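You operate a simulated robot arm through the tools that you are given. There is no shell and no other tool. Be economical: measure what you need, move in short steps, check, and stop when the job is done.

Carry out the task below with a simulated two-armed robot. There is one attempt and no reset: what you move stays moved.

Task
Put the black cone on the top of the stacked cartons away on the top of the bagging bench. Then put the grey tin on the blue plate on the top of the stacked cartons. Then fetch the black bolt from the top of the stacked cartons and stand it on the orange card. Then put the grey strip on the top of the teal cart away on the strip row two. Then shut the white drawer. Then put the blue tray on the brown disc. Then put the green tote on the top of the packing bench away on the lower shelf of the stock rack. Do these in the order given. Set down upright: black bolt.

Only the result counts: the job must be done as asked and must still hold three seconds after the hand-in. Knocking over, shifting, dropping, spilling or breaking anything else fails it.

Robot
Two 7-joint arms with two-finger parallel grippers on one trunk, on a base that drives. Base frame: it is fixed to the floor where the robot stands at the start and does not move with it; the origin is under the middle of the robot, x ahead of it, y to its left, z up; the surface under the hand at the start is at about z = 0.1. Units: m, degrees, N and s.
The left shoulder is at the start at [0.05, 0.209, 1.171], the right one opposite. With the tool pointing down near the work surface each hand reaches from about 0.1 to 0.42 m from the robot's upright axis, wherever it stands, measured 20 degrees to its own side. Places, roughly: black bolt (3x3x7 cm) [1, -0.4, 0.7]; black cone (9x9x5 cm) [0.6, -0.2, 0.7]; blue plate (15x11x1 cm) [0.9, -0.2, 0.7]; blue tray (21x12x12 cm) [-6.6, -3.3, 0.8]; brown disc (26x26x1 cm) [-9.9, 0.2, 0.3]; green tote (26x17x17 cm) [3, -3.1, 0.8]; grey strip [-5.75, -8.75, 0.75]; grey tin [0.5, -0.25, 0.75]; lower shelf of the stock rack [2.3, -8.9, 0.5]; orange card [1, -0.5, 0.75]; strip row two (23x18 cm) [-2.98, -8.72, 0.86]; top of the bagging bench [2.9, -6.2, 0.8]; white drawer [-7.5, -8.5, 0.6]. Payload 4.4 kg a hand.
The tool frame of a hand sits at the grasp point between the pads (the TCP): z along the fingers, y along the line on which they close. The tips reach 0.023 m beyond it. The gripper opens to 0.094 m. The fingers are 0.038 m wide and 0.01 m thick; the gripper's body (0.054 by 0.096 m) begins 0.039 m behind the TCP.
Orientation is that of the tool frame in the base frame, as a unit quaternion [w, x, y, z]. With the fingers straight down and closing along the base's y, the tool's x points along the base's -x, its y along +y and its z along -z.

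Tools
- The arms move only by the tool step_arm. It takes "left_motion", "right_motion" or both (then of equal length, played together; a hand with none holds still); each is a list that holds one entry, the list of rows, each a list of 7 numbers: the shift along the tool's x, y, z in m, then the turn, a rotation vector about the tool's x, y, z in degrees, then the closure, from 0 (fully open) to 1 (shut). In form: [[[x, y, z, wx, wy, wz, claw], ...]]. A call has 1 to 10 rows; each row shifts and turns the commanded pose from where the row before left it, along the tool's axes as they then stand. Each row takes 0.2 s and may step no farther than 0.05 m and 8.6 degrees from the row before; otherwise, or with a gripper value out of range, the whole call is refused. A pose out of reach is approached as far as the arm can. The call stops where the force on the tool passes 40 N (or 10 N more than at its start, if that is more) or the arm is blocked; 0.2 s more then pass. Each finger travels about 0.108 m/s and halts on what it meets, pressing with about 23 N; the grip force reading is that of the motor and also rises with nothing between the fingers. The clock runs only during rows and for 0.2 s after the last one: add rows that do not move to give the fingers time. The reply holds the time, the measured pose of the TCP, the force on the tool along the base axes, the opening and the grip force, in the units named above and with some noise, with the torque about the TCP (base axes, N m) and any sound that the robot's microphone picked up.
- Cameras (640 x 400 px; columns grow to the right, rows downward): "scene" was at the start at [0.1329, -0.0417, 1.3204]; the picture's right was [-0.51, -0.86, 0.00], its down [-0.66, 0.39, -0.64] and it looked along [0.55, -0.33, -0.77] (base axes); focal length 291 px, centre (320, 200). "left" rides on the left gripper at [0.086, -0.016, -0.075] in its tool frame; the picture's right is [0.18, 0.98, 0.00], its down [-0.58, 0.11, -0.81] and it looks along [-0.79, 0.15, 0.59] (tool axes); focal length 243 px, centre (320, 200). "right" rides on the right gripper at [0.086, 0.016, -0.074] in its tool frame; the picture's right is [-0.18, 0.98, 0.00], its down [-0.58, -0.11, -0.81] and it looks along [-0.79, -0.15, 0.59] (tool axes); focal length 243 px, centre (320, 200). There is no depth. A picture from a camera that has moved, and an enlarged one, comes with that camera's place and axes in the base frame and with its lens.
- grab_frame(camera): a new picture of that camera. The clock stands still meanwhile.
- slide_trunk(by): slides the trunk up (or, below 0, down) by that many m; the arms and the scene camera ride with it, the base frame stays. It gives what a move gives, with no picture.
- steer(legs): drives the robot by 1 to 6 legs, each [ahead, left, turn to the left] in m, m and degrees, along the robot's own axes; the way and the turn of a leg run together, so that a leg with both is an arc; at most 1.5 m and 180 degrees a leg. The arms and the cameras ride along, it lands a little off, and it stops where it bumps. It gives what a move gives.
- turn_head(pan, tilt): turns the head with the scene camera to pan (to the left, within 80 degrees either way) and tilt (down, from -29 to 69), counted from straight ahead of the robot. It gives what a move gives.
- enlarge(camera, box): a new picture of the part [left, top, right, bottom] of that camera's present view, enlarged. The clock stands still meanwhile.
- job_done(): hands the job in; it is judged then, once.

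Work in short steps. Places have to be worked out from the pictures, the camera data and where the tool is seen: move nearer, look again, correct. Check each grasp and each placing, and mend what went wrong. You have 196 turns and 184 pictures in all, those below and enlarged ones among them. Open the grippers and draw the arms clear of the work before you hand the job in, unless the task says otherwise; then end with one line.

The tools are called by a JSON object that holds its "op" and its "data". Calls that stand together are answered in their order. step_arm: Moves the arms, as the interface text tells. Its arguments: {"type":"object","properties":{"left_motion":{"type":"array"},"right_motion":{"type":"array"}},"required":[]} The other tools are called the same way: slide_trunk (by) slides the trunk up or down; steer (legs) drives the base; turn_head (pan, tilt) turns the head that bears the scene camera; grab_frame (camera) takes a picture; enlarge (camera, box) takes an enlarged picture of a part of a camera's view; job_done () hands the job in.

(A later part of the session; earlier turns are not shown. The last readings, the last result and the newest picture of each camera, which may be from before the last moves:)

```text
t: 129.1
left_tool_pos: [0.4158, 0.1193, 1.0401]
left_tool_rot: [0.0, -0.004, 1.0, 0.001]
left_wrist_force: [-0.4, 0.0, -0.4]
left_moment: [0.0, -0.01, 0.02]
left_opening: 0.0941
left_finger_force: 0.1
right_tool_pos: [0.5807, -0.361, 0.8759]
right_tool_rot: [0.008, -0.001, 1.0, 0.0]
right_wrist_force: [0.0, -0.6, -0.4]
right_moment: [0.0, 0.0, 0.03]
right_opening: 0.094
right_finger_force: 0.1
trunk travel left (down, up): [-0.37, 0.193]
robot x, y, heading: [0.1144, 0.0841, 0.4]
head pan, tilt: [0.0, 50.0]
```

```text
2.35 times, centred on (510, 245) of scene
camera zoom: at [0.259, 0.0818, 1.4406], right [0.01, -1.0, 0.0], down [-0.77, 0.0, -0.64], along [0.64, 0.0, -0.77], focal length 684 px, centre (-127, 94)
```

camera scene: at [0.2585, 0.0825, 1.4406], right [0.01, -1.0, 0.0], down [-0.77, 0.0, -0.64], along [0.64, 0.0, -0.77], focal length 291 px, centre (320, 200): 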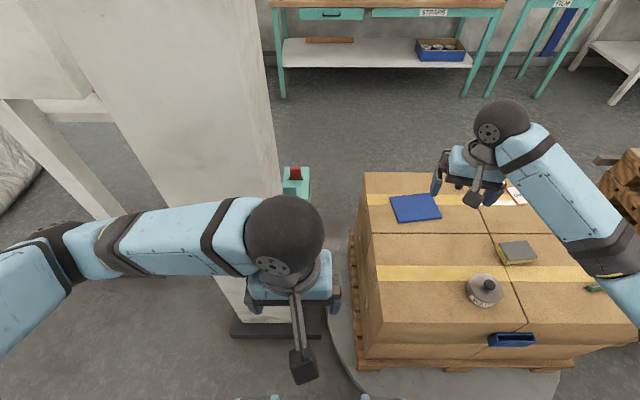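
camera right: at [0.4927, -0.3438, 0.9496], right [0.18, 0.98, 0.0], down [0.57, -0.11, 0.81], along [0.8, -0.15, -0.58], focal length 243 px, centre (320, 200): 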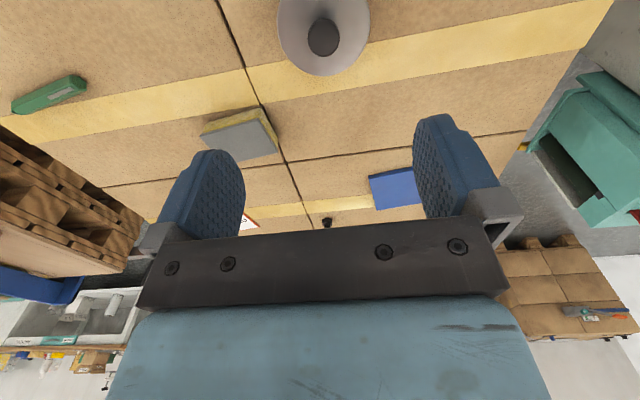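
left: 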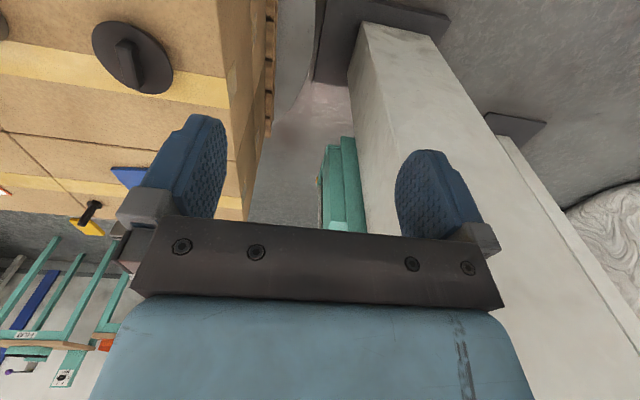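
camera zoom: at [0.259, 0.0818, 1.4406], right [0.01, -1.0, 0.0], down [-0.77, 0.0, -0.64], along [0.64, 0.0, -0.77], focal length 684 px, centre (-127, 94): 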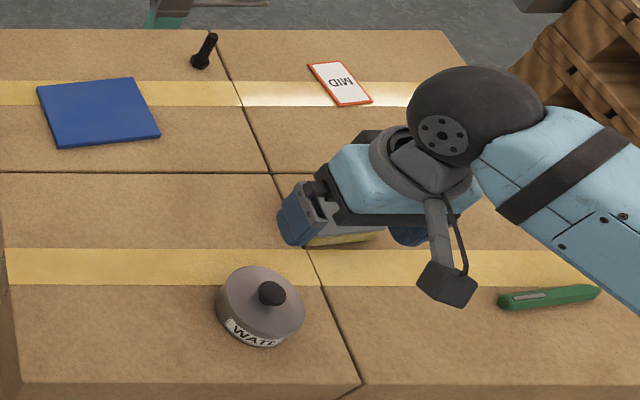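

The tin is ~9 cm wide with a ~3 cm knob at [0.587, -0.363, ~0.70]; I'll grip the knob. Descend over it with partly closed fingers.

{"op": "step_arm", "data": {"right_motion": [[[-0.006, -0.002, 0.04, 0, 0, 0, 0.2], [0, 0, 0.04, 0, 0, 0, 0.35], [0, 0, 0.04, 0, 0, 0, 0.35], [0, 0, 0.03, 0, 0, 0, 0.35], [0, 0, 0.01, 0, 0, 0, 0.35]]]}}

{"op": "grab_frame", "data": {"camera": "right"}}

{"op": "enlarge", "data": {"camera": "scene", "box": [380, 200, 600, 340]}}

```text
t: 130.5
left_tool_pos: [0.4116, 0.1207, 1.0417]
left_tool_rot: [0.002, -0.002, 1.0, -0.001]
left_wrist_force: [-0.4, -1.3, 0.0]
left_moment: [-0.01, -0.01, 0.0]
left_opening: 0.0939
left_finger_force: 0.0
right_tool_pos: [0.5879, -0.3625, 0.7224]
right_tool_rot: [0.012, 0.0, 1.0, -0.001]
right_wrist_force: [-14.8, 3.9, 28.7]
right_moment: [0.36, 0.85, 0.07]
right_opening: 0.0609
right_finger_force: 0.0
trunk travel left (down, up): [-0.37, 0.193]
robot x, y, heading: [0.1156, 0.0825, 0.1]
head pan, tilt: [0.0, 50.0]
stopped in row 5 (right hand): the force on the tool passed its limit at 47 N (the readings are from after the stop); the commanded pose is now the measured one
```

```text
152 pictures are left
camera right: at [0.5005, -0.3442, 0.7956], right [0.18, 0.98, 0.0], down [0.56, -0.11, 0.82], along [0.81, -0.15, -0.57], focal length 243 px, centre (320, 200)
```

right: 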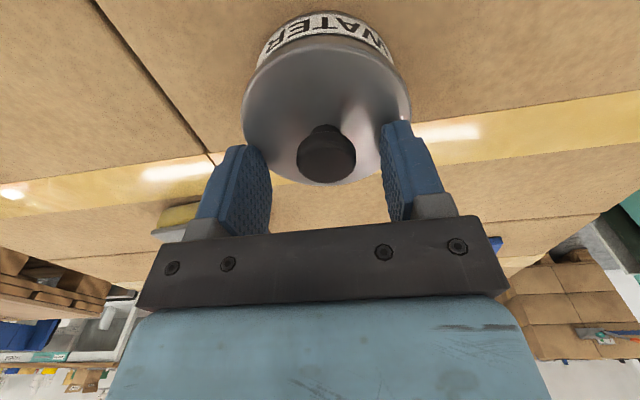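

```text
2.86 times, centred on (490, 270) of scene
camera zoom: at [0.2546, 0.0848, 1.4414], right [0.0, -1.0, 0.0], down [-0.76, 0.0, -0.65], along [0.65, 0.0, -0.76], focal length 830 px, centre (-166, 0)
```

zoom: 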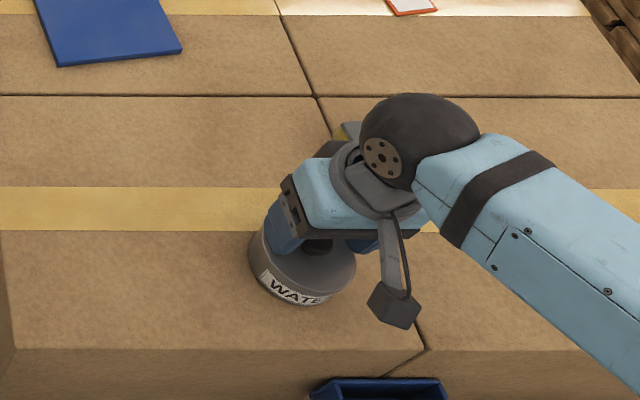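

The tips touched the lid rim (z≈0.70). Raise 4 mm, nudge to centre on the knob, and close.

{"op": "step_arm", "data": {"right_motion": [[[0, 0, -0.006, 0, 0, 0, 0.35], [0.006, 0.006, 0, 0, 0, 0, 0.35], [0, 0, 0, 0, 0, 0, 0.7], [0, 0, 0, 0, 0, 0, 1], [0, 0, 0, 0, 0, 0, 1], [0, 0, 0, 0, 0, 0, 1]]]}}

{"op": "grab_frame", "data": {"camera": "right"}}

```text
t: 131.9
left_tool_pos: [0.4149, 0.1178, 1.0418]
left_tool_rot: [0.001, -0.003, 1.0, 0.001]
left_wrist_force: [0.2, 0.4, 0.3]
left_moment: [-0.02, 0.0, 0.01]
left_opening: 0.0941
left_finger_force: 0.1
right_tool_pos: [0.5839, -0.3568, 0.7247]
right_tool_rot: [0.01, 0.0, 1.0, -0.001]
right_wrist_force: [-0.6, -0.2, 0.2]
right_moment: [-0.01, -0.03, 0.02]
right_opening: 0.0262
right_finger_force: 22.8
trunk travel left (down, up): [-0.37, 0.193]
robot x, y, heading: [0.1144, 0.0863, 0.2]
head pan, tilt: [0.0, 50.0]
heard: snap
```

```text
150 pictures are left
camera right: at [0.4966, -0.3396, 0.7977], right [0.18, 0.98, 0.0], down [0.57, -0.11, 0.82], along [0.8, -0.15, -0.58], focal length 243 px, centre (320, 200)
```

right: 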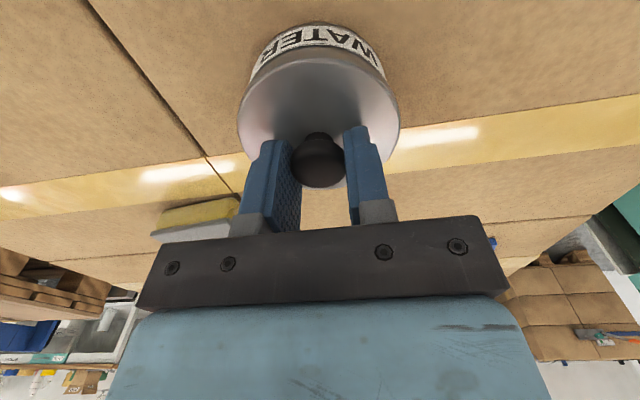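

Gripped with 26 mm opening, though a snap was heard. Lift slightly and inspect.

{"op": "step_arm", "data": {"right_motion": [[[0, 0, -0.01, 0, 0, 0, 1], [0, 0, -0.02, 0, 0, 0, 1], [0, 0, -0.02, 0, 0, 0, 1]]]}}

{"op": "grab_frame", "data": {"camera": "right"}}

{"op": "enlarge", "data": {"camera": "scene", "box": [380, 200, 600, 340]}}

```text
t: 132.7
left_tool_pos: [0.4158, 0.1192, 1.0403]
left_tool_rot: [0.001, -0.003, 1.0, 0.001]
left_wrist_force: [-0.3, -0.3, 0.3]
left_moment: [-0.02, -0.01, -0.02]
left_opening: 0.0938
left_finger_force: 0.0
right_tool_pos: [0.5811, -0.3579, 0.7753]
right_tool_rot: [0.009, -0.001, 1.0, 0.0]
right_wrist_force: [-0.2, -0.4, -0.4]
right_moment: [0.03, 0.0, -0.03]
right_opening: 0.0262
right_finger_force: 22.9
trunk travel left (down, up): [-0.37, 0.193]
robot x, y, heading: [0.1146, 0.0855, 0.3]
head pan, tilt: [0.0, 50.0]
```

```text
149 pictures are left
camera right: at [0.4954, -0.3401, 0.8475], right [0.18, 0.98, 0.0], down [0.57, -0.11, 0.82], along [0.8, -0.15, -0.58], focal length 243 px, centre (320, 200)
```

right: 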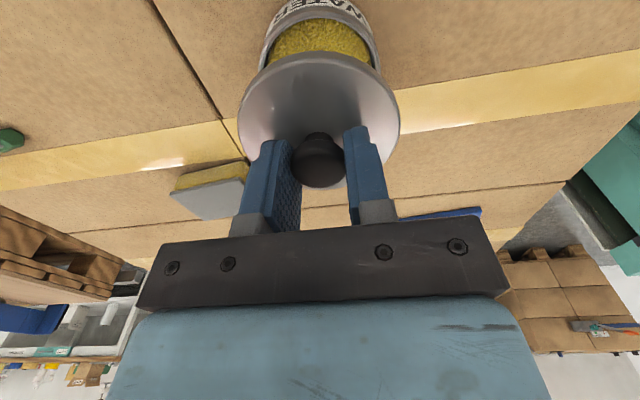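

```text
2.86 times, centred on (490, 270) of scene
camera zoom: at [0.2586, 0.0823, 1.4405], right [0.0, -1.0, 0.0], down [-0.77, 0.0, -0.64], along [0.64, 0.0, -0.77], focal length 830 px, centre (-166, 0)
```

zoom: 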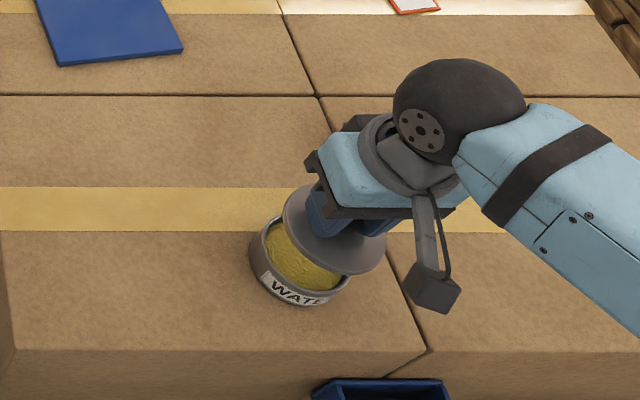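

The lid lifts off separately. Put it straight back down, then grip the tin body instead.

{"op": "step_arm", "data": {"right_motion": [[[0, 0, 0.02, 0, 0, 0, 1], [0, 0, 0.02, 0, 0, 0, 1], [0, 0, 0.008, 0, 0, 0, 1], [0, 0, 0.002, 0, 0, 0, 1], [0, 0, 0.002, 0, 0, 0, 1], [0, 0, 0.002, 0, 0, 0, 1], [0, 0, 0.002, 0, 0, 0, 1]]]}}

{"op": "grab_frame", "data": {"camera": "right"}}

{"op": "enlarge", "data": {"camera": "scene", "box": [420, 250, 530, 320]}}

```text
t: 134.4
left_tool_pos: [0.4124, 0.1216, 1.0415]
left_tool_rot: [0.001, -0.002, 1.0, 0.0]
left_wrist_force: [0.1, 0.4, -0.4]
left_moment: [0.01, 0.0, 0.06]
left_opening: 0.0941
left_finger_force: 0.0
right_tool_pos: [0.5832, -0.3565, 0.7236]
right_tool_rot: [0.013, 0.0, 1.0, -0.002]
right_wrist_force: [-13.7, 2.9, 25.6]
right_moment: [0.16, 0.58, 0.1]
right_opening: 0.0262
right_finger_force: 23.0
trunk travel left (down, up): [-0.37, 0.193]
robot x, y, heading: [0.1168, 0.0836, 0.1]
head pan, tilt: [0.0, 50.0]
heard: snap
stopped in row 7 (right hand): the force on the tool passed its limit at 42 N (the readings are from after the stop); the commanded pose is now the measured one
```

```text
147 pictures are left
camera right: at [0.4967, -0.3395, 0.7956], right [0.18, 0.98, 0.0], down [0.56, -0.11, 0.82], along [0.81, -0.15, -0.57], focal length 243 px, centre (320, 200)
```

right: 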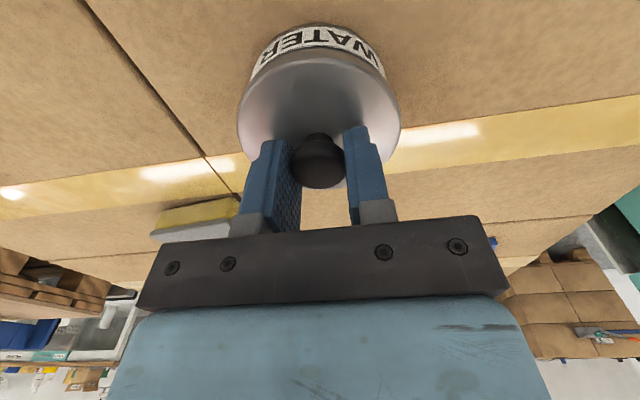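

```text
5.71 times, centred on (475, 285) of scene
camera zoom: at [0.2549, 0.0841, 1.441], right [0.0, -1.0, 0.0], down [-0.76, 0.0, -0.65], along [0.65, 0.0, -0.76], focal length 1661 px, centre (-566, -286)
```

zoom: 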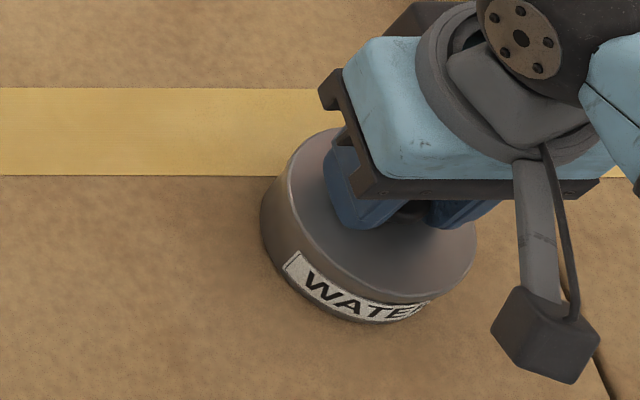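

The lid snapped back on. Release the knob, open fully just above, and look at clearance either side of the body before descending.

{"op": "step_arm", "data": {"right_motion": [[[0, 0, -0.0015, 0, 1.4, 0, 1], [0, 0, 0, 0, 0, 0, 0.6], [0, 0, -0.008, 0, 0, 0, 0.3], [0, 0, 0, 0, 0, 0, 0], [0, 0, 0, 0, 0, 0, 0], [0, 0, 0, 0, 0, 0, 0]]]}}

{"op": "grab_frame", "data": {"camera": "right"}}

{"op": "enlarge", "data": {"camera": "scene", "box": [420, 250, 530, 320]}}

```text
t: 135.8
left_tool_pos: [0.4156, 0.1204, 1.0411]
left_tool_rot: [-0.001, -0.002, 1.0, 0.002]
left_wrist_force: [-0.6, 0.2, 0.7]
left_moment: [-0.01, -0.01, 0.0]
left_opening: 0.0942
left_finger_force: 0.1
right_tool_pos: [0.5863, -0.3578, 0.7292]
right_tool_rot: [0.0, 0.001, 1.0, -0.001]
right_wrist_force: [0.0, -0.9, -0.3]
right_moment: [0.01, -0.01, 0.03]
right_opening: 0.0939
right_finger_force: 0.1
trunk travel left (down, up): [-0.37, 0.193]
robot x, y, heading: [0.1142, 0.0809, 0.3]
head pan, tilt: [0.0, 50.0]
```

```text
145 pictures are left
camera right: at [0.5004, -0.3403, 0.8034], right [0.18, 0.98, 0.0], down [0.58, -0.11, 0.81], along [0.79, -0.15, -0.59], focal length 243 px, centre (320, 200)
```

right: 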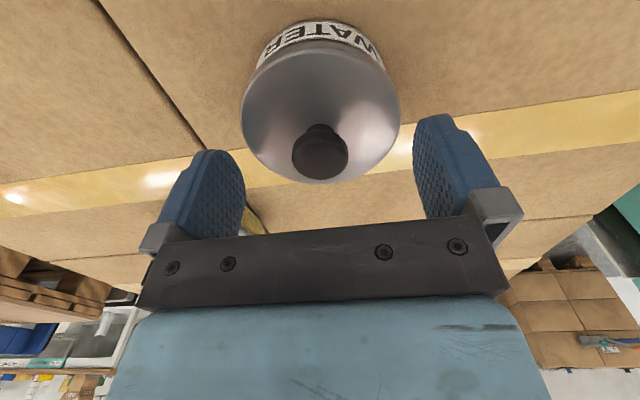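

```text
5.71 times, centred on (475, 285) of scene
camera zoom: at [0.2585, 0.0821, 1.4405], right [0.0, -1.0, 0.0], down [-0.77, 0.0, -0.64], along [0.64, 0.0, -0.77], focal length 1661 px, centre (-566, -286)
```

zoom: 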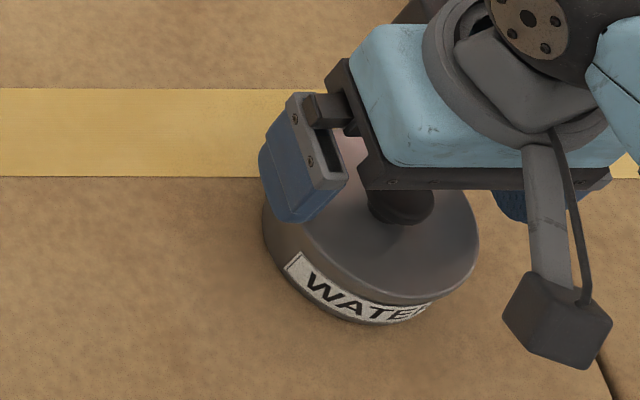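

Lid diameter comes out near 8 cm, so there's ~7 mm clearance per side. Shift 6 mm back and descend around the body.

{"op": "step_arm", "data": {"right_motion": [[[0.006, 0.001, 0.005, 0, 0, 0, 0], [0, 0, 0.01, 0, 0, 0, 0], [0, 0, 0.01, 0, 0, 0, 0], [0, 0, 0.008, 0, 0, 0, 0], [0, 0, 0.004, 0, 0, 0, 0]]]}}

{"op": "grab_frame", "data": {"camera": "right"}}

```text
t: 137.0
left_tool_pos: [0.4165, 0.1191, 1.0412]
left_tool_rot: [0.0, -0.003, 1.0, 0.001]
left_wrist_force: [-0.3, 0.1, -0.1]
left_moment: [-0.01, 0.01, -0.01]
left_opening: 0.094
left_finger_force: 0.1
right_tool_pos: [0.5808, -0.357, 0.694]
right_tool_rot: [-0.001, 0.0, 1.0, -0.001]
right_wrist_force: [0.1, 0.6, -0.1]
right_moment: [-0.01, 0.01, -0.01]
right_opening: 0.0941
right_finger_force: 0.1
trunk travel left (down, up): [-0.37, 0.193]
robot x, y, heading: [0.1146, 0.0842, 0.1]
head pan, tilt: [0.0, 50.0]
```

```text
143 pictures are left
camera right: at [0.4953, -0.3387, 0.7675], right [0.18, 0.98, 0.0], down [0.58, -0.11, 0.81], along [0.79, -0.15, -0.59], focal length 243 px, centre (320, 200)
```

right: 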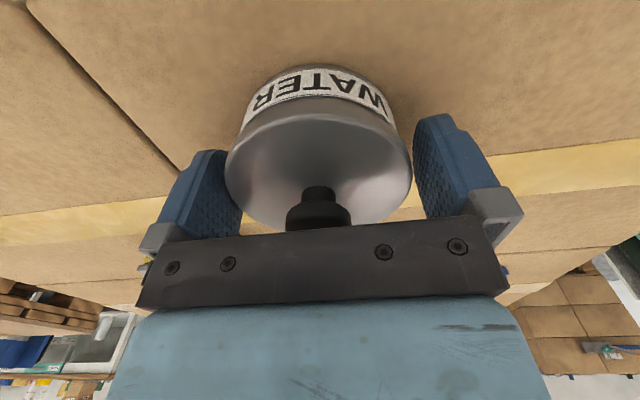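

Fingers straddle the body nicely. Close on it.

{"op": "step_arm", "data": {"right_motion": [[[0, 0, 0.002, 0, 0, 0, 0], [0, 0, 0, 0, 0, 0, 0.3], [0, 0, 0, 0, 0, 0, 0.6], [0, 0, 0, 0, 0, 0, 1], [0, 0, 0, 0, 0, 0, 1]]]}}

{"op": "step_arm", "data": {"right_motion": [[[0, 0, -0.01, 0, 0, 0, 1], [0, 0, -0.02, 0, 0, 0, 1], [0, 0, -0.03, 0, 0, 0, 1]]]}}

{"op": "grab_frame", "data": {"camera": "right"}}

{"op": "grab_frame", "data": {"camera": "scene"}}

```text
t: 138.2
left_tool_pos: [0.4151, 0.1193, 1.041]
left_tool_rot: [0.0, -0.002, 1.0, 0.001]
left_wrist_force: [-0.9, -0.8, 0.7]
left_moment: [0.0, 0.0, -0.01]
left_opening: 0.0938
left_finger_force: 0.0
right_tool_pos: [0.581, -0.355, 0.6917]
right_tool_rot: [-0.001, 0.0, 1.0, -0.001]
right_wrist_force: [0.4, 0.0, -0.6]
right_moment: [0.01, -0.02, 0.0]
right_opening: 0.0808
right_finger_force: 23.0
trunk travel left (down, up): [-0.37, 0.193]
robot x, y, heading: [0.1154, 0.0826, 0.2]
head pan, tilt: [0.0, 50.0]
heard: snap
```

```text
t: 139.0
left_tool_pos: [0.415, 0.1202, 1.041]
left_tool_rot: [0.0, -0.002, 1.0, 0.0]
left_wrist_force: [-0.9, 0.6, -0.2]
left_moment: [0.03, -0.02, 0.01]
left_opening: 0.0942
left_finger_force: 0.0
right_tool_pos: [0.5799, -0.3564, 0.7504]
right_tool_rot: [-0.001, 0.0, 1.0, -0.002]
right_wrist_force: [0.0, 0.2, -0.4]
right_moment: [0.0, 0.0, 0.0]
right_opening: 0.0806
right_finger_force: 22.7
trunk travel left (down, up): [-0.37, 0.193]
robot x, y, heading: [0.1139, 0.0847, 0.1]
head pan, tilt: [0.0, 50.0]
```

```text
142 pictures are left
camera right: at [0.4941, -0.3381, 0.825], right [0.18, 0.98, 0.0], down [0.58, -0.11, 0.81], along [0.79, -0.15, -0.59], focal length 243 px, centre (320, 200)
```

right: 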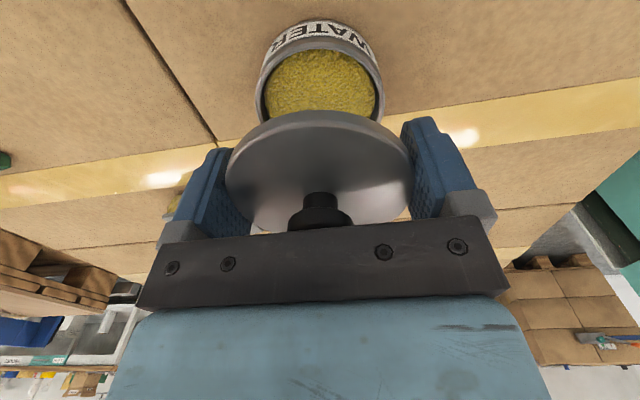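

```text
141 pictures are left
camera scene: at [0.2584, 0.0824, 1.4405], right [0.0, -1.0, 0.0], down [-0.77, 0.0, -0.64], along [0.64, 0.0, -0.77], focal length 291 px, centre (320, 200)
```

scene: 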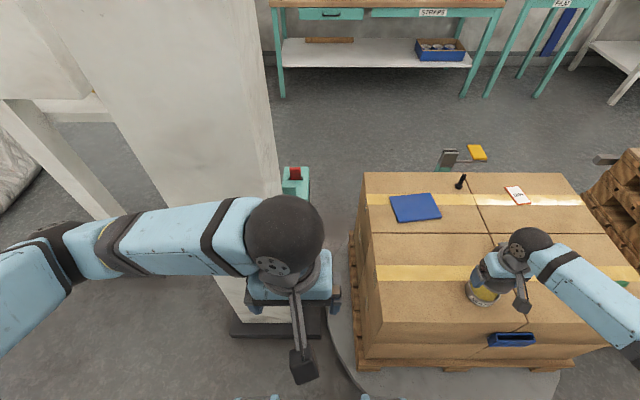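

The lid rim is wider than the body so the lid came off again. Plan: reseat it, then lift it by the knob and park it on the free carton area, carry the open body by its wall, then re-lid it. First reseat.

{"op": "step_arm", "data": {"right_motion": [[[0, 0, 0.03, 0, 0, 0, 1], [0, 0, 0.02, 0, 0, 0, 1], [0, 0, 0.008, 0, 0, 0, 1], [0, 0, 0.002, 0, 0, 0, 1], [0, 0, 0.001, 0, 0, 0, 1], [0, 0, 0, 0, 0, 0, 0.5], [0, 0, 0, 0, 0, 0, 0], [0, 0, 0, 0, 0, 0, 0]]]}}

{"op": "grab_frame", "data": {"camera": "right"}}

```text
t: 139.6
left_tool_pos: [0.4149, 0.1202, 1.0409]
left_tool_rot: [0.0, -0.003, 1.0, 0.001]
left_wrist_force: [0.6, -0.5, -0.4]
left_moment: [0.01, -0.01, 0.02]
left_opening: 0.094
left_finger_force: 0.0
right_tool_pos: [0.5823, -0.3562, 0.7133]
right_tool_rot: [0.001, -0.001, 1.0, 0.001]
right_wrist_force: [0.3, 0.0, -0.7]
right_moment: [-0.02, -0.01, 0.02]
right_opening: 0.0804
right_finger_force: 22.9
trunk travel left (down, up): [-0.37, 0.193]
robot x, y, heading: [0.1148, 0.0852, 0.2]
head pan, tilt: [0.0, 50.0]
stopped in row 2 (right hand): the force on the tool passed its limit at 62 N (the readings are from after the stop); the commanded pose is now the measured one
```

```text
140 pictures are left
camera right: at [0.4961, -0.3399, 0.7866], right [0.18, 0.98, 0.0], down [0.58, -0.11, 0.81], along [0.79, -0.15, -0.59], focal length 243 px, centre (320, 200)
```

right: 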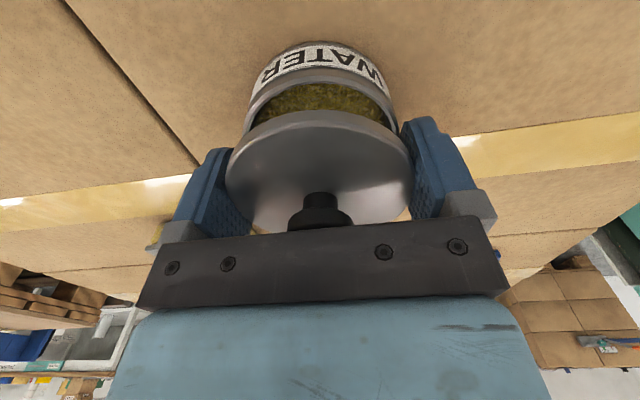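

The fingertips caught the body rim; the image suggests the body sits ~2 mm toward +y of the lid. Shift and lower gently.

{"op": "step_arm", "data": {"right_motion": [[[0, 0.002, 0, 0, 0, 0, 1], [0, 0, 0.005, 0, 0, 0, 1], [0, 0, 0.005, 0, 0, 0, 1], [0, 0, 0.004, 0, 0, 0, 1], [0, 0, 0.003, 0, 0, 0, 1], [0, 0, 0.002, 0, 0, 0, 1], [0, 0, 0.002, 0, 0, 0, 1], [0, 0, 0.002, 0, 0, 0, 1]]]}}

{"op": "grab_frame", "data": {"camera": "right"}}

```text
t: 141.4
left_tool_pos: [0.4145, 0.1192, 1.0407]
left_tool_rot: [0.0, -0.002, 1.0, 0.001]
left_wrist_force: [-0.3, -0.1, -0.4]
left_moment: [0.01, 0.02, -0.01]
left_opening: 0.0938
left_finger_force: 0.0
right_tool_pos: [0.5816, -0.3548, 0.6896]
right_tool_rot: [0.003, -0.001, 1.0, 0.0]
right_wrist_force: [-0.6, -0.2, 0.1]
right_moment: [0.03, -0.01, 0.0]
right_opening: 0.0806
right_finger_force: 23.2
trunk travel left (down, up): [-0.37, 0.193]
robot x, y, heading: [0.115, 0.0821, 0.3]
head pan, tilt: [0.0, 50.0]
```

```text
139 pictures are left
camera right: at [0.496, -0.3383, 0.7636], right [0.18, 0.98, 0.0], down [0.58, -0.11, 0.81], along [0.8, -0.15, -0.59], focal length 243 px, centre (320, 200)
```

right: 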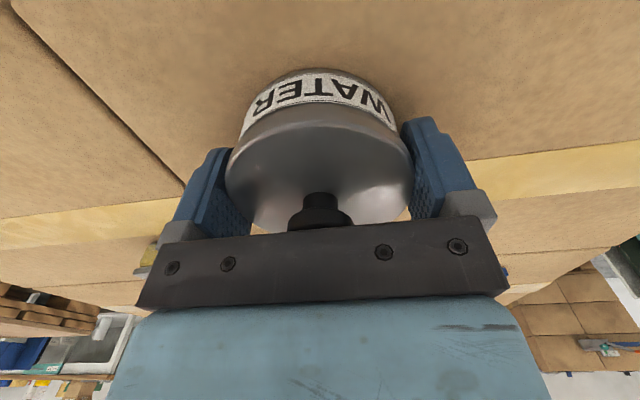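

It slid down around the body without load. Press a little further until the lid snaps.

{"op": "step_arm", "data": {"right_motion": [[[0, 0, 0.002, 0, 0, 0, 1], [0, 0, 0.002, 0, 0, 0, 1], [0, 0, 0.002, 0, 0, 0, 1], [0, 0, 0.002, 0, 0, 0, 1], [0, 0, 0.002, 0, 0, 0, 1]]]}}

{"op": "enlarge", "data": {"camera": "scene", "box": [420, 250, 530, 320]}}

```text
t: 142.4
left_tool_pos: [0.4131, 0.1203, 1.0402]
left_tool_rot: [0.001, -0.002, 1.0, 0.0]
left_wrist_force: [-0.5, 0.4, -0.7]
left_moment: [-0.01, 0.02, -0.01]
left_opening: 0.0939
left_finger_force: 0.1
right_tool_pos: [0.5835, -0.3548, 0.6877]
right_tool_rot: [0.008, 0.0, 1.0, 0.0]
right_wrist_force: [-8.7, 2.5, 23.6]
right_moment: [-0.23, 0.29, -0.06]
right_opening: 0.0805
right_finger_force: 22.4
trunk travel left (down, up): [-0.37, 0.193]
robot x, y, heading: [0.1123, 0.0827, -0.3]
head pan, tilt: [0.0, 50.0]
stopped in row 4 (right hand): the force on the tool passed its limit at 42 N (the readings are from after the stop); the commanded pose is now the measured one
```

```text
5.71 times, centred on (475, 285) of scene
camera zoom: at [0.2563, 0.0837, 1.4408], right [0.0, -1.0, 0.0], down [-0.76, 0.0, -0.64], along [0.64, 0.0, -0.76], focal length 1661 px, centre (-566, -286)
```

zoom: 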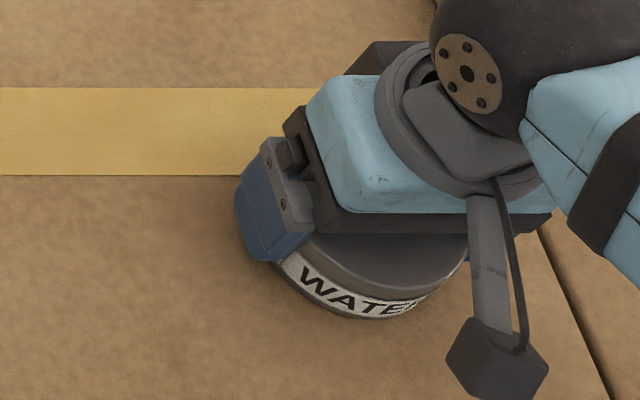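

Load reached (likely seated). Release, rise over the knob and look at the lid.

{"op": "step_arm", "data": {"right_motion": [[[0, 0, -0.002, 0, 0.9, 0, 1], [0, 0, 0, 0, 0, 0, 0.5], [0, 0, 0, 0, 0, 0, 0], [0, 0, 0, 0, 0, 0, 0], [0, 0, -0.02, 0, 0, 0, 0], [0, 0, -0.025, 0, 0, 0, 0]]]}}

{"op": "grab_frame", "data": {"camera": "right"}}

{"op": "enlarge", "data": {"camera": "scene", "box": [420, 250, 530, 320]}}

```text
t: 143.8
left_tool_pos: [0.4148, 0.1183, 1.0402]
left_tool_rot: [-0.001, -0.003, 1.0, 0.001]
left_wrist_force: [-0.5, -0.4, -0.6]
left_moment: [-0.02, 0.01, 0.02]
left_opening: 0.0941
left_finger_force: 0.2
right_tool_pos: [0.5839, -0.3554, 0.7326]
right_tool_rot: [-0.004, -0.001, 1.0, 0.0]
right_wrist_force: [-0.4, -0.1, -0.2]
right_moment: [0.01, -0.02, -0.01]
right_opening: 0.0938
right_finger_force: 0.1
trunk travel left (down, up): [-0.37, 0.193]
robot x, y, heading: [0.1136, 0.082, 0.1]
head pan, tilt: [0.0, 50.0]
```

```text
137 pictures are left
camera right: at [0.4978, -0.3389, 0.8064], right [0.18, 0.98, 0.0], down [0.59, -0.11, 0.8], along [0.79, -0.15, -0.6], focal length 243 px, centre (320, 200)
```

right: 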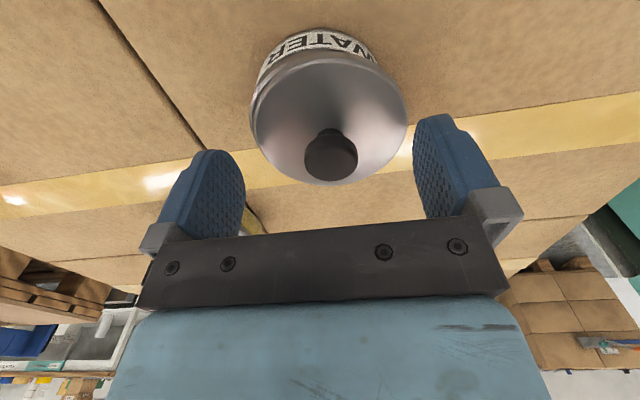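

```text
5.71 times, centred on (475, 285) of scene
camera zoom: at [0.2584, 0.082, 1.4405], right [0.0, -1.0, 0.0], down [-0.77, 0.0, -0.64], along [0.64, 0.0, -0.77], focal length 1661 px, centre (-566, -286)
```

zoom: 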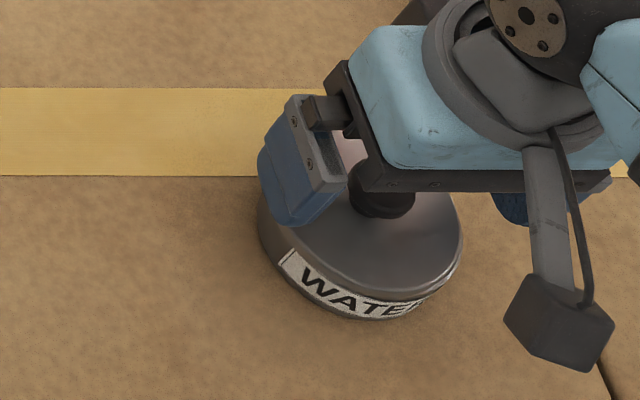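

The lid looks a few mm off-centre, not seated. Grip the knob (y≈-0.350) and lift the lid off deliberately.

{"op": "step_arm", "data": {"right_motion": [[[0, 0.005, 0, 0, -0.4, 0, 0.35], [0, 0, 0, 0, 0, 0, 0.35], [0, 0, 0.004, 0, 0, 0, 0.35], [0, 0, 0, 0, 0, 0, 0.7], [0, 0, 0, 0, 0, 0, 1], [0, 0, 0, 0, 0, 0, 1]]]}}

{"op": "step_arm", "data": {"right_motion": [[[0, 0, -0.01, 0, 0, 0, 1], [0, 0, -0.02, 0, 0, 0, 1], [0, 0, -0.03, 0, 0, 0, 1]]]}}

{"op": "grab_frame", "data": {"camera": "right"}}

{"op": "enlarge", "data": {"camera": "scene", "box": [400, 230, 550, 325]}}

```text
t: 145.2
left_tool_pos: [0.4149, 0.1191, 1.0403]
left_tool_rot: [-0.001, -0.002, 1.0, 0.001]
left_wrist_force: [-0.2, 0.9, 0.6]
left_moment: [0.02, -0.01, 0.01]
left_opening: 0.094
left_finger_force: 0.1
right_tool_pos: [0.5838, -0.3518, 0.728]
right_tool_rot: [0.0, -0.001, 1.0, 0.0]
right_wrist_force: [0.1, 0.3, 0.3]
right_moment: [0.03, -0.02, 0.04]
right_opening: 0.0258
right_finger_force: 22.7
trunk travel left (down, up): [-0.37, 0.193]
robot x, y, heading: [0.1148, 0.0855, 0.1]
head pan, tilt: [0.0, 50.0]
```

```text
t: 146.0
left_tool_pos: [0.415, 0.1189, 1.0414]
left_tool_rot: [0.0, -0.002, 1.0, 0.0]
left_wrist_force: [0.2, -1.0, -0.4]
left_moment: [0.0, 0.03, 0.0]
left_opening: 0.0939
left_finger_force: 0.1
right_tool_pos: [0.5844, -0.3509, 0.7872]
right_tool_rot: [-0.001, 0.0, 1.0, 0.001]
right_wrist_force: [-0.4, 0.1, -0.6]
right_moment: [-0.03, 0.03, 0.0]
right_opening: 0.0257
right_finger_force: 23.2
trunk travel left (down, up): [-0.37, 0.193]
robot x, y, heading: [0.1165, 0.0836, 0.1]
head pan, tilt: [0.0, 50.0]
```

```text
135 pictures are left
camera right: at [0.4995, -0.3335, 0.8622], right [0.18, 0.98, 0.0], down [0.58, -0.11, 0.81], along [0.79, -0.15, -0.59], focal length 243 px, centre (320, 200)
```

right: 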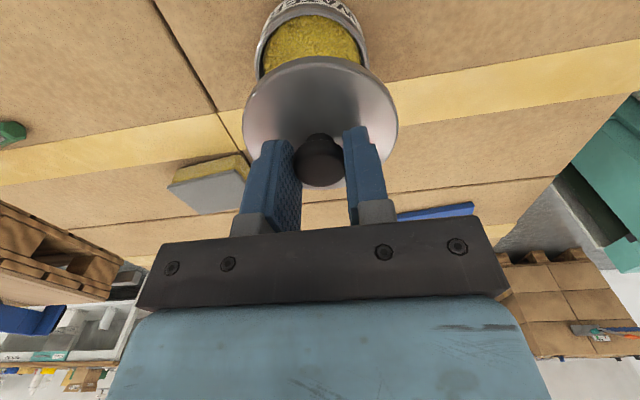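

```text
4.21 times, centred on (475, 278) of scene
camera zoom: at [0.2585, 0.082, 1.4405], right [0.0, -1.0, 0.0], down [-0.77, 0.0, -0.64], along [0.64, 0.0, -0.77], focal length 1224 px, centre (-333, -126)
```

zoom: 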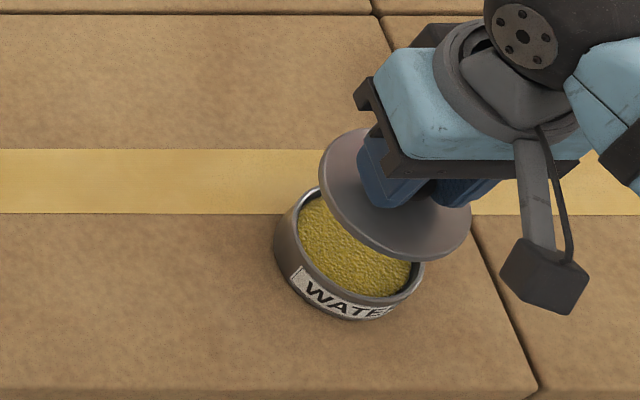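

Lid held level. Park it on the empty carton area at y≈-0.19.

{"op": "step_arm", "data": {"right_motion": [[[0, 0.04, 0, 0, 0, 0, 1], [0, 0.04, 0, 0, 0, 0, 1], [0, 0.04, 0, 0, 0, 0, 1], [0, 0.04, 0, 0, 0, 0, 1], [0, 0, 0.04, 0, 0, 0, 1], [0, 0, 0.02, 0, 0, 0, 1], [0, 0, 0.01, 0, 0, 0, 1], [0, 0, 0.005, 0, 0, 0, 1]]]}}

{"op": "step_arm", "data": {"right_motion": [[[0, 0, 0.005, 0, 0, 0, 1], [0, 0, 0.003, 0, 0, 0, 1], [0, 0, 0.003, 0, 0, 0, 1], [0, 0, 0.003, 0, 0, 0, 1], [0, 0, 0.003, 0, 0, 0, 1], [0, 0, 0.003, 0, 0, 0, 1], [0, 0, 0.003, 0, 0, 0, 1], [0, 0, 0.003, 0, 0, 0, 1], [0, 0, 0.003, 0, 0, 0, 1]]]}}

{"op": "grab_frame", "data": {"camera": "right"}}

```text
t: 147.8
left_tool_pos: [0.4152, 0.1185, 1.0408]
left_tool_rot: [0.0, -0.002, 1.0, 0.001]
left_wrist_force: [0.0, -0.2, 0.3]
left_moment: [0.0, 0.01, -0.03]
left_opening: 0.0939
left_finger_force: 0.1
right_tool_pos: [0.5847, -0.1918, 0.7139]
right_tool_rot: [0.001, 0.0, 1.0, 0.0]
right_wrist_force: [-0.3, 0.0, 0.9]
right_moment: [0.0, 0.0, 0.04]
right_opening: 0.0256
right_finger_force: 22.9
trunk travel left (down, up): [-0.37, 0.193]
robot x, y, heading: [0.115, 0.0862, 0.4]
head pan, tilt: [0.0, 50.0]
```

```text
t: 149.6
left_tool_pos: [0.4133, 0.1196, 1.0419]
left_tool_rot: [0.001, -0.002, 1.0, -0.001]
left_wrist_force: [0.4, 0.6, -0.1]
left_moment: [0.0, 0.0, 0.0]
left_opening: 0.094
left_finger_force: 0.1
right_tool_pos: [0.5846, -0.1895, 0.6907]
right_tool_rot: [0.004, 0.0, 1.0, 0.001]
right_wrist_force: [-10.1, 1.4, 22.0]
right_moment: [-0.15, 0.15, -0.01]
right_opening: 0.0252
right_finger_force: 23.0
trunk travel left (down, up): [-0.37, 0.193]
robot x, y, heading: [0.1155, 0.082, 0.1]
head pan, tilt: [0.0, 50.0]
stopped in row 9 (right hand): the force on the tool passed its limit at 41 N (the readings are from after the stop); the commanded pose is now the measured one
```

```text
133 pictures are left
camera right: at [0.4992, -0.1736, 0.7647], right [0.18, 0.98, 0.0], down [0.58, -0.11, 0.81], along [0.8, -0.15, -0.59], focal length 243 px, centre (320, 200)
```

right: 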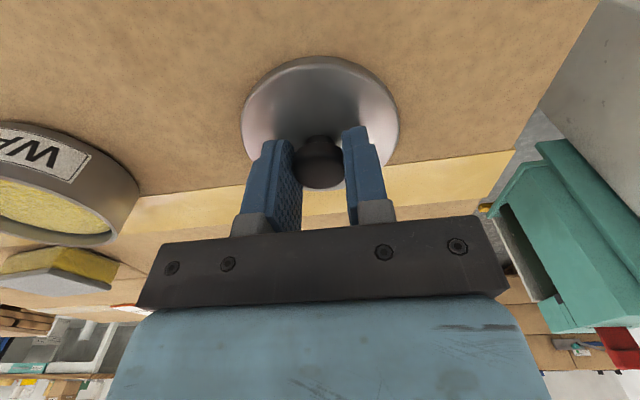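

Lid parked. Release, rise, and go back over the open tin body.

{"op": "step_arm", "data": {"right_motion": [[[0, 0, -0.002, 0, 0.4, 0, 1], [0, 0, 0, 0, 0, 0, 0.5], [0, 0, 0, 0, 0, 0, 0.3], [0, 0, -0.04, 0, 0, 0, 0], [0, 0, -0.04, 0, 0, 0, 0], [0, -0.04, 0, 0, 0, 0, 0], [0, -0.04, 0, 0, 0, 0, 0], [0, -0.04, 0, 0, 0, 0, 0], [0, -0.042, 0, 0, 0, 0, 0]]]}}

{"op": "grab_frame", "data": {"camera": "right"}}

{"op": "enlarge", "data": {"camera": "scene", "box": [360, 230, 550, 345]}}

```text
t: 151.6
left_tool_pos: [0.4157, 0.1188, 1.041]
left_tool_rot: [0.001, -0.002, 1.0, 0.002]
left_wrist_force: [0.4, 0.8, -0.2]
left_moment: [0.01, 0.03, 0.01]
left_opening: 0.0937
left_finger_force: 0.1
right_tool_pos: [0.5844, -0.3522, 0.7709]
right_tool_rot: [-0.002, -0.001, 1.0, 0.001]
right_wrist_force: [0.9, 1.0, 0.0]
right_moment: [0.04, -0.01, 0.0]
right_opening: 0.0938
right_finger_force: 0.1
trunk travel left (down, up): [-0.37, 0.193]
robot x, y, heading: [0.1133, 0.0819, 0.2]
head pan, tilt: [0.0, 50.0]
```

```text
132 pictures are left
camera right: at [0.4979, -0.3357, 0.8448], right [0.18, 0.98, 0.0], down [0.58, -0.11, 0.8], along [0.79, -0.15, -0.59], focal length 243 px, centre (320, 200)
```

right: 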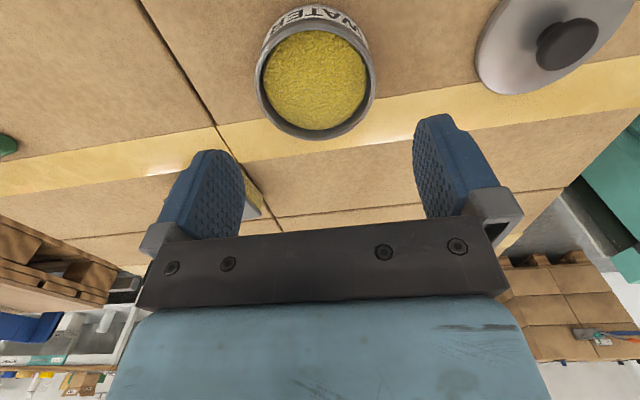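

```text
3.37 times, centred on (455, 288) of scene
camera zoom: at [0.2584, 0.081, 1.4405], right [0.0, -1.0, 0.0], down [-0.77, 0.0, -0.64], along [0.64, 0.0, -0.77], focal length 979 px, centre (-135, -95)
```

zoom: 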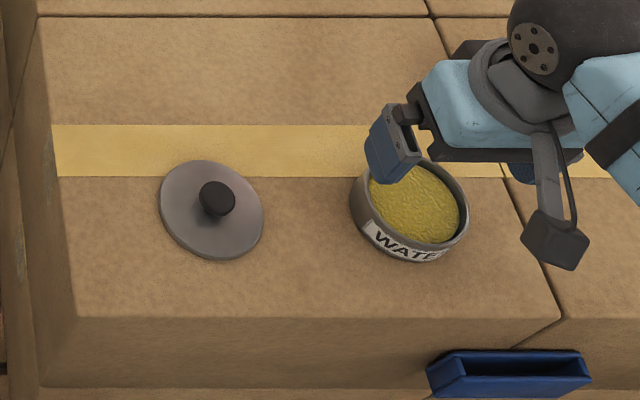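

Body rim Ø≈7.8 cm centred near [0.579, -0.354]. Descend around it and grip the wall.

{"op": "step_arm", "data": {"right_motion": [[[0.005, -0.001, 0.03, 0, 0, 0, 0], [0, 0, 0.03, 0, 0, 0, 0], [0, 0, 0.015, 0, 0, 0, 0], [0, 0, 0.01, 0, 0, 0, 0], [0, 0, 0, 0, 0, 0, 0.3], [0, 0, 0, 0, 0, 0, 0.6], [0, 0, 0, 0, 0, 0, 1], [0, 0, 0, 0, 0, 0, 1]]]}}

{"op": "grab_frame", "data": {"camera": "right"}}

```text
t: 153.4
left_tool_pos: [0.4155, 0.118, 1.0401]
left_tool_rot: [0.0, -0.002, 1.0, 0.0]
left_wrist_force: [-0.6, -0.9, 0.0]
left_moment: [0.0, 0.01, 0.01]
left_opening: 0.094
left_finger_force: 0.1
right_tool_pos: [0.5803, -0.3523, 0.6857]
right_tool_rot: [-0.002, 0.0, 1.0, 0.002]
right_wrist_force: [0.4, -3.5, 2.4]
right_moment: [-0.39, -0.06, -0.01]
right_opening: 0.0778
right_finger_force: 23.2
trunk travel left (down, up): [-0.37, 0.193]
robot x, y, heading: [0.1097, 0.0864, 0.2]
head pan, tilt: [0.0, 50.0]
```

```text
130 pictures are left
camera right: at [0.4954, -0.3353, 0.7594], right [0.18, 0.98, 0.0], down [0.58, -0.11, 0.8], along [0.79, -0.15, -0.59], focal length 243 px, centre (320, 200)
```

right: 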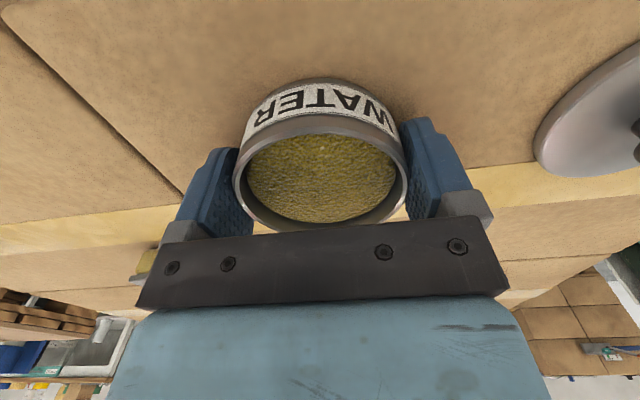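

Firm grip on the wall. Lift gently and carry level to above the plate.

{"op": "step_arm", "data": {"right_motion": [[[0, 0, -0.01, 0, 0, 0, 1], [0, 0, -0.03, 0, 0, 0, 1], [0, 0, -0.04, 0, 0, 0, 1], [0, 0, -0.04, 0, 0, 0, 1], [-0.04, 0.015, 0, 0, 0, 0, 1], [-0.04, 0.015, 0, 0, 0, 0, 1], [-0.04, 0.015, 0, 0, 0, 0, 1], [-0.04, 0.015, 0, 0, 0, 0, 1], [-0.04, 0.015, 0, 0, 0, 0, 1], [-0.03, 0.01, 0, 0, 0, 0, 1]]]}}

{"op": "grab_frame", "data": {"camera": "right"}}

{"op": "grab_frame", "data": {"camera": "scene"}}

```text
t: 155.6
left_tool_pos: [0.4164, 0.119, 1.0402]
left_tool_rot: [-0.001, -0.002, 1.0, 0.0]
left_wrist_force: [0.2, -0.1, 0.2]
left_moment: [-0.04, 0.0, -0.01]
left_opening: 0.094
left_finger_force: 0.1
right_tool_pos: [0.8121, -0.2704, 0.8053]
right_tool_rot: [-0.002, 0.0, 1.0, 0.001]
right_wrist_force: [-0.3, 0.3, -5.8]
right_moment: [0.02, 0.05, -0.03]
right_opening: 0.0781
right_finger_force: 22.9
trunk travel left (down, up): [-0.37, 0.193]
robot x, y, heading: [0.1132, 0.0808, 0.2]
head pan, tilt: [0.0, 50.0]
```

```text
129 pictures are left
camera right: at [0.7268, -0.2537, 0.8798], right [0.18, 0.98, 0.0], down [0.59, -0.11, 0.8], along [0.79, -0.15, -0.6], focal length 243 px, centre (320, 200)
```

right: 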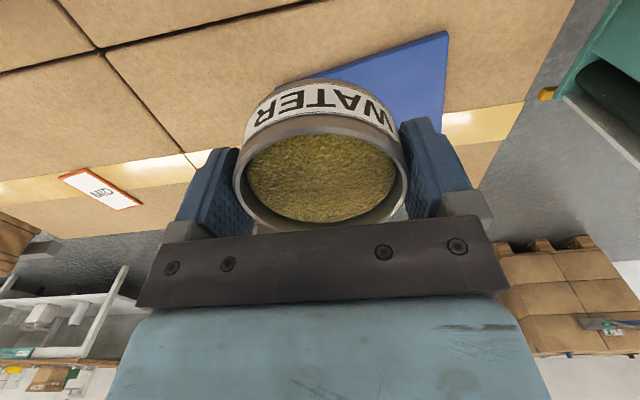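

```text
128 pictures are left
camera scene: at [0.2599, 0.082, 1.4403], right [0.0, -1.0, 0.0], down [-0.77, 0.0, -0.64], along [0.64, 0.0, -0.77], focal length 291 px, centre (320, 200)
```

scene: 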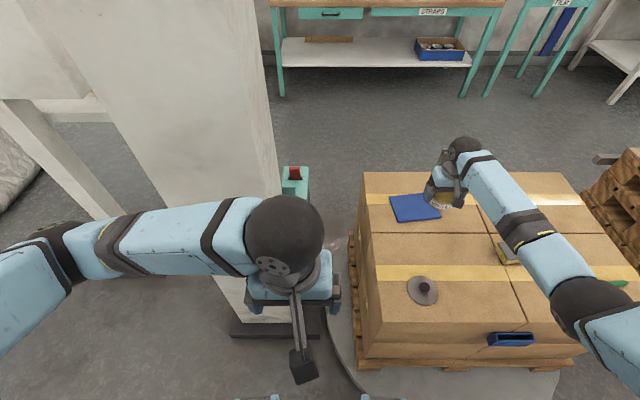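

Plate centre ≈[0.875, -0.243]. Move over it and lower slowly to contact.

{"op": "step_arm", "data": {"right_motion": [[[-0.032, 0.014, 0, 0, 0, 0, 1], [-0.032, 0.014, 0, 0, 0, 0, 1], [0, 0, 0.04, 0, 0, 0, 1], [0, 0, 0.035, 0, 0, 0, 1], [0, 0, 0.01, 0, 0, 0, 1], [0, 0, 0, 0, 0, 0, 1]]]}}

{"op": "grab_frame", "data": {"camera": "right"}}

{"op": "enlarge", "data": {"camera": "scene", "box": [360, 150, 520, 250]}}

```text
t: 157.0
left_tool_pos: [0.416, 0.1174, 1.0402]
left_tool_rot: [-0.002, -0.002, 1.0, 0.001]
left_wrist_force: [-0.3, 0.3, 0.4]
left_moment: [0.02, 0.0, -0.01]
left_opening: 0.0939
left_finger_force: 0.1
right_tool_pos: [0.8748, -0.2427, 0.7196]
right_tool_rot: [-0.002, -0.001, 1.0, 0.001]
right_wrist_force: [-0.3, -0.3, -5.5]
right_moment: [0.0, 0.05, 0.02]
right_opening: 0.0778
right_finger_force: 23.1
trunk travel left (down, up): [-0.37, 0.193]
robot x, y, heading: [0.1162, 0.0814, 0.1]
head pan, tilt: [0.0, 50.0]
```

```text
127 pictures are left
camera right: at [0.79, -0.2259, 0.7934], right [0.18, 0.98, 0.0], down [0.58, -0.11, 0.8], along [0.79, -0.15, -0.59], focal length 243 px, centre (320, 200)
```

right: 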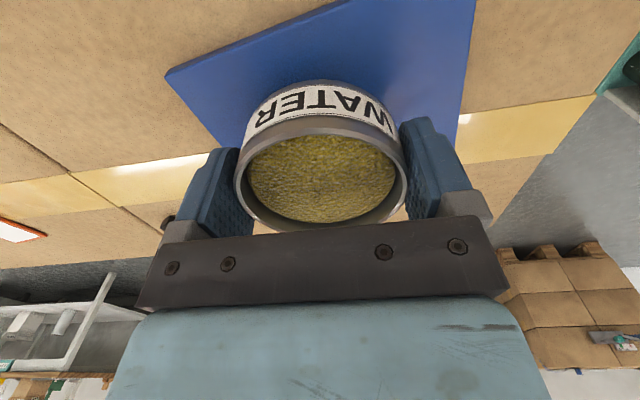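

```text
4.00 times, centred on (440, 200) of scene
camera zoom: at [0.2594, 0.0808, 1.4404], right [0.0, -1.0, 0.0], down [-0.77, 0.0, -0.64], along [0.64, 0.0, -0.77], focal length 1162 px, centre (-160, 200)
```

zoom: 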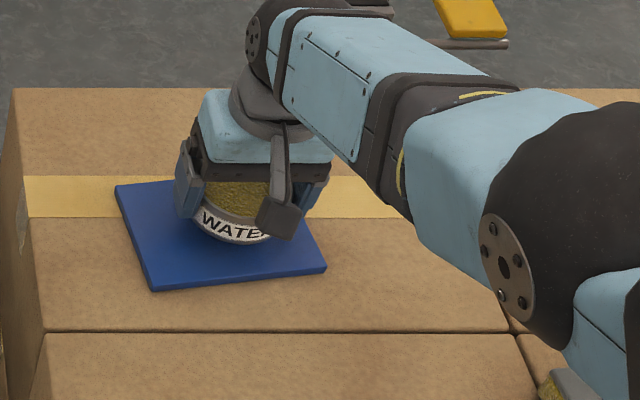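

Aligned over the plate. Lower to contact.

{"op": "step_arm", "data": {"right_motion": [[[0, 0, 0.006, 0, 0, 0, 1], [0, 0, 0.004, 0, 0, 0, 1], [0, 0, 0.003, 0, 0, 0, 1], [0, 0, 0.003, 0, 0, 0, 1], [0, 0, 0.002, 0, 0, 0, 1], [0, 0, 0.002, 0, 0, 0, 1], [0, 0, 0.002, 0, 0, 0, 1], [0, 0, 0.002, 0, 0, 0, 1]]]}}

```text
t: 158.8
left_tool_pos: [0.4163, 0.1194, 1.0408]
left_tool_rot: [-0.001, -0.002, 1.0, 0.0]
left_wrist_force: [0.3, -0.3, -0.8]
left_moment: [-0.01, -0.03, 0.01]
left_opening: 0.094
left_finger_force: 0.1
right_tool_pos: [0.8659, -0.2393, 0.7032]
right_tool_rot: [-0.003, -0.001, 1.0, 0.001]
right_wrist_force: [-0.5, 0.2, -5.3]
right_moment: [-0.04, 0.0, 0.0]
right_opening: 0.0781
right_finger_force: 23.4
right hand out of reach, approached as far as the arm can: row 1, 2, 7
trunk travel left (down, up): [-0.37, 0.193]
robot x, y, heading: [0.1133, 0.0833, -0.0]
head pan, tilt: [0.0, 50.0]
```

The arm is at its reach limit with the trunk raised. Raise the hand 10 cm, then lower the trunk by 10 cm for better reach.

{"op": "step_arm", "data": {"right_motion": [[[0, 0, -0.03, 0, 0, 0, 1], [0, 0, -0.04, 0, 0, 0, 1], [0, 0, -0.04, 0, 0, 0, 1]]]}}

{"op": "slide_trunk", "data": {"by": -0.1}}

```text
t: 159.6
left_tool_pos: [0.4158, 0.1194, 1.0408]
left_tool_rot: [-0.001, -0.002, 1.0, 0.0]
left_wrist_force: [-0.5, 0.1, -0.4]
left_moment: [-0.03, -0.05, 0.01]
left_opening: 0.0939
left_finger_force: 0.0
right_tool_pos: [0.9097, -0.2421, 0.7886]
right_tool_rot: [-0.003, 0.0, 1.0, 0.002]
right_wrist_force: [-0.4, -0.1, -5.7]
right_moment: [0.0, 0.01, -0.01]
right_opening: 0.0782
right_finger_force: 23.2
right hand out of reach, approached as far as the arm can: row 1, 2, 3
trunk travel left (down, up): [-0.37, 0.193]
robot x, y, heading: [0.1146, 0.0844, 0.3]
head pan, tilt: [0.0, 50.0]
```

```text
t: 161.0
left_tool_pos: [0.4138, 0.1182, 0.941]
left_tool_rot: [0.001, -0.001, 1.0, 0.0]
left_wrist_force: [0.8, 0.9, -0.1]
left_moment: [0.0, -0.01, 0.0]
left_opening: 0.0942
left_finger_force: 0.0
right_tool_pos: [0.9127, -0.2404, 0.6954]
right_tool_rot: [0.002, -0.001, 1.0, -0.001]
right_wrist_force: [5.4, -3.4, 21.3]
right_moment: [-0.2, 0.58, 0.09]
right_opening: 0.0779
right_finger_force: 23.1
trunk travel left (down, up): [-0.27, 0.293]
robot x, y, heading: [0.1155, 0.0822, 0.1]
head pan, tilt: [0.0, 50.0]
```

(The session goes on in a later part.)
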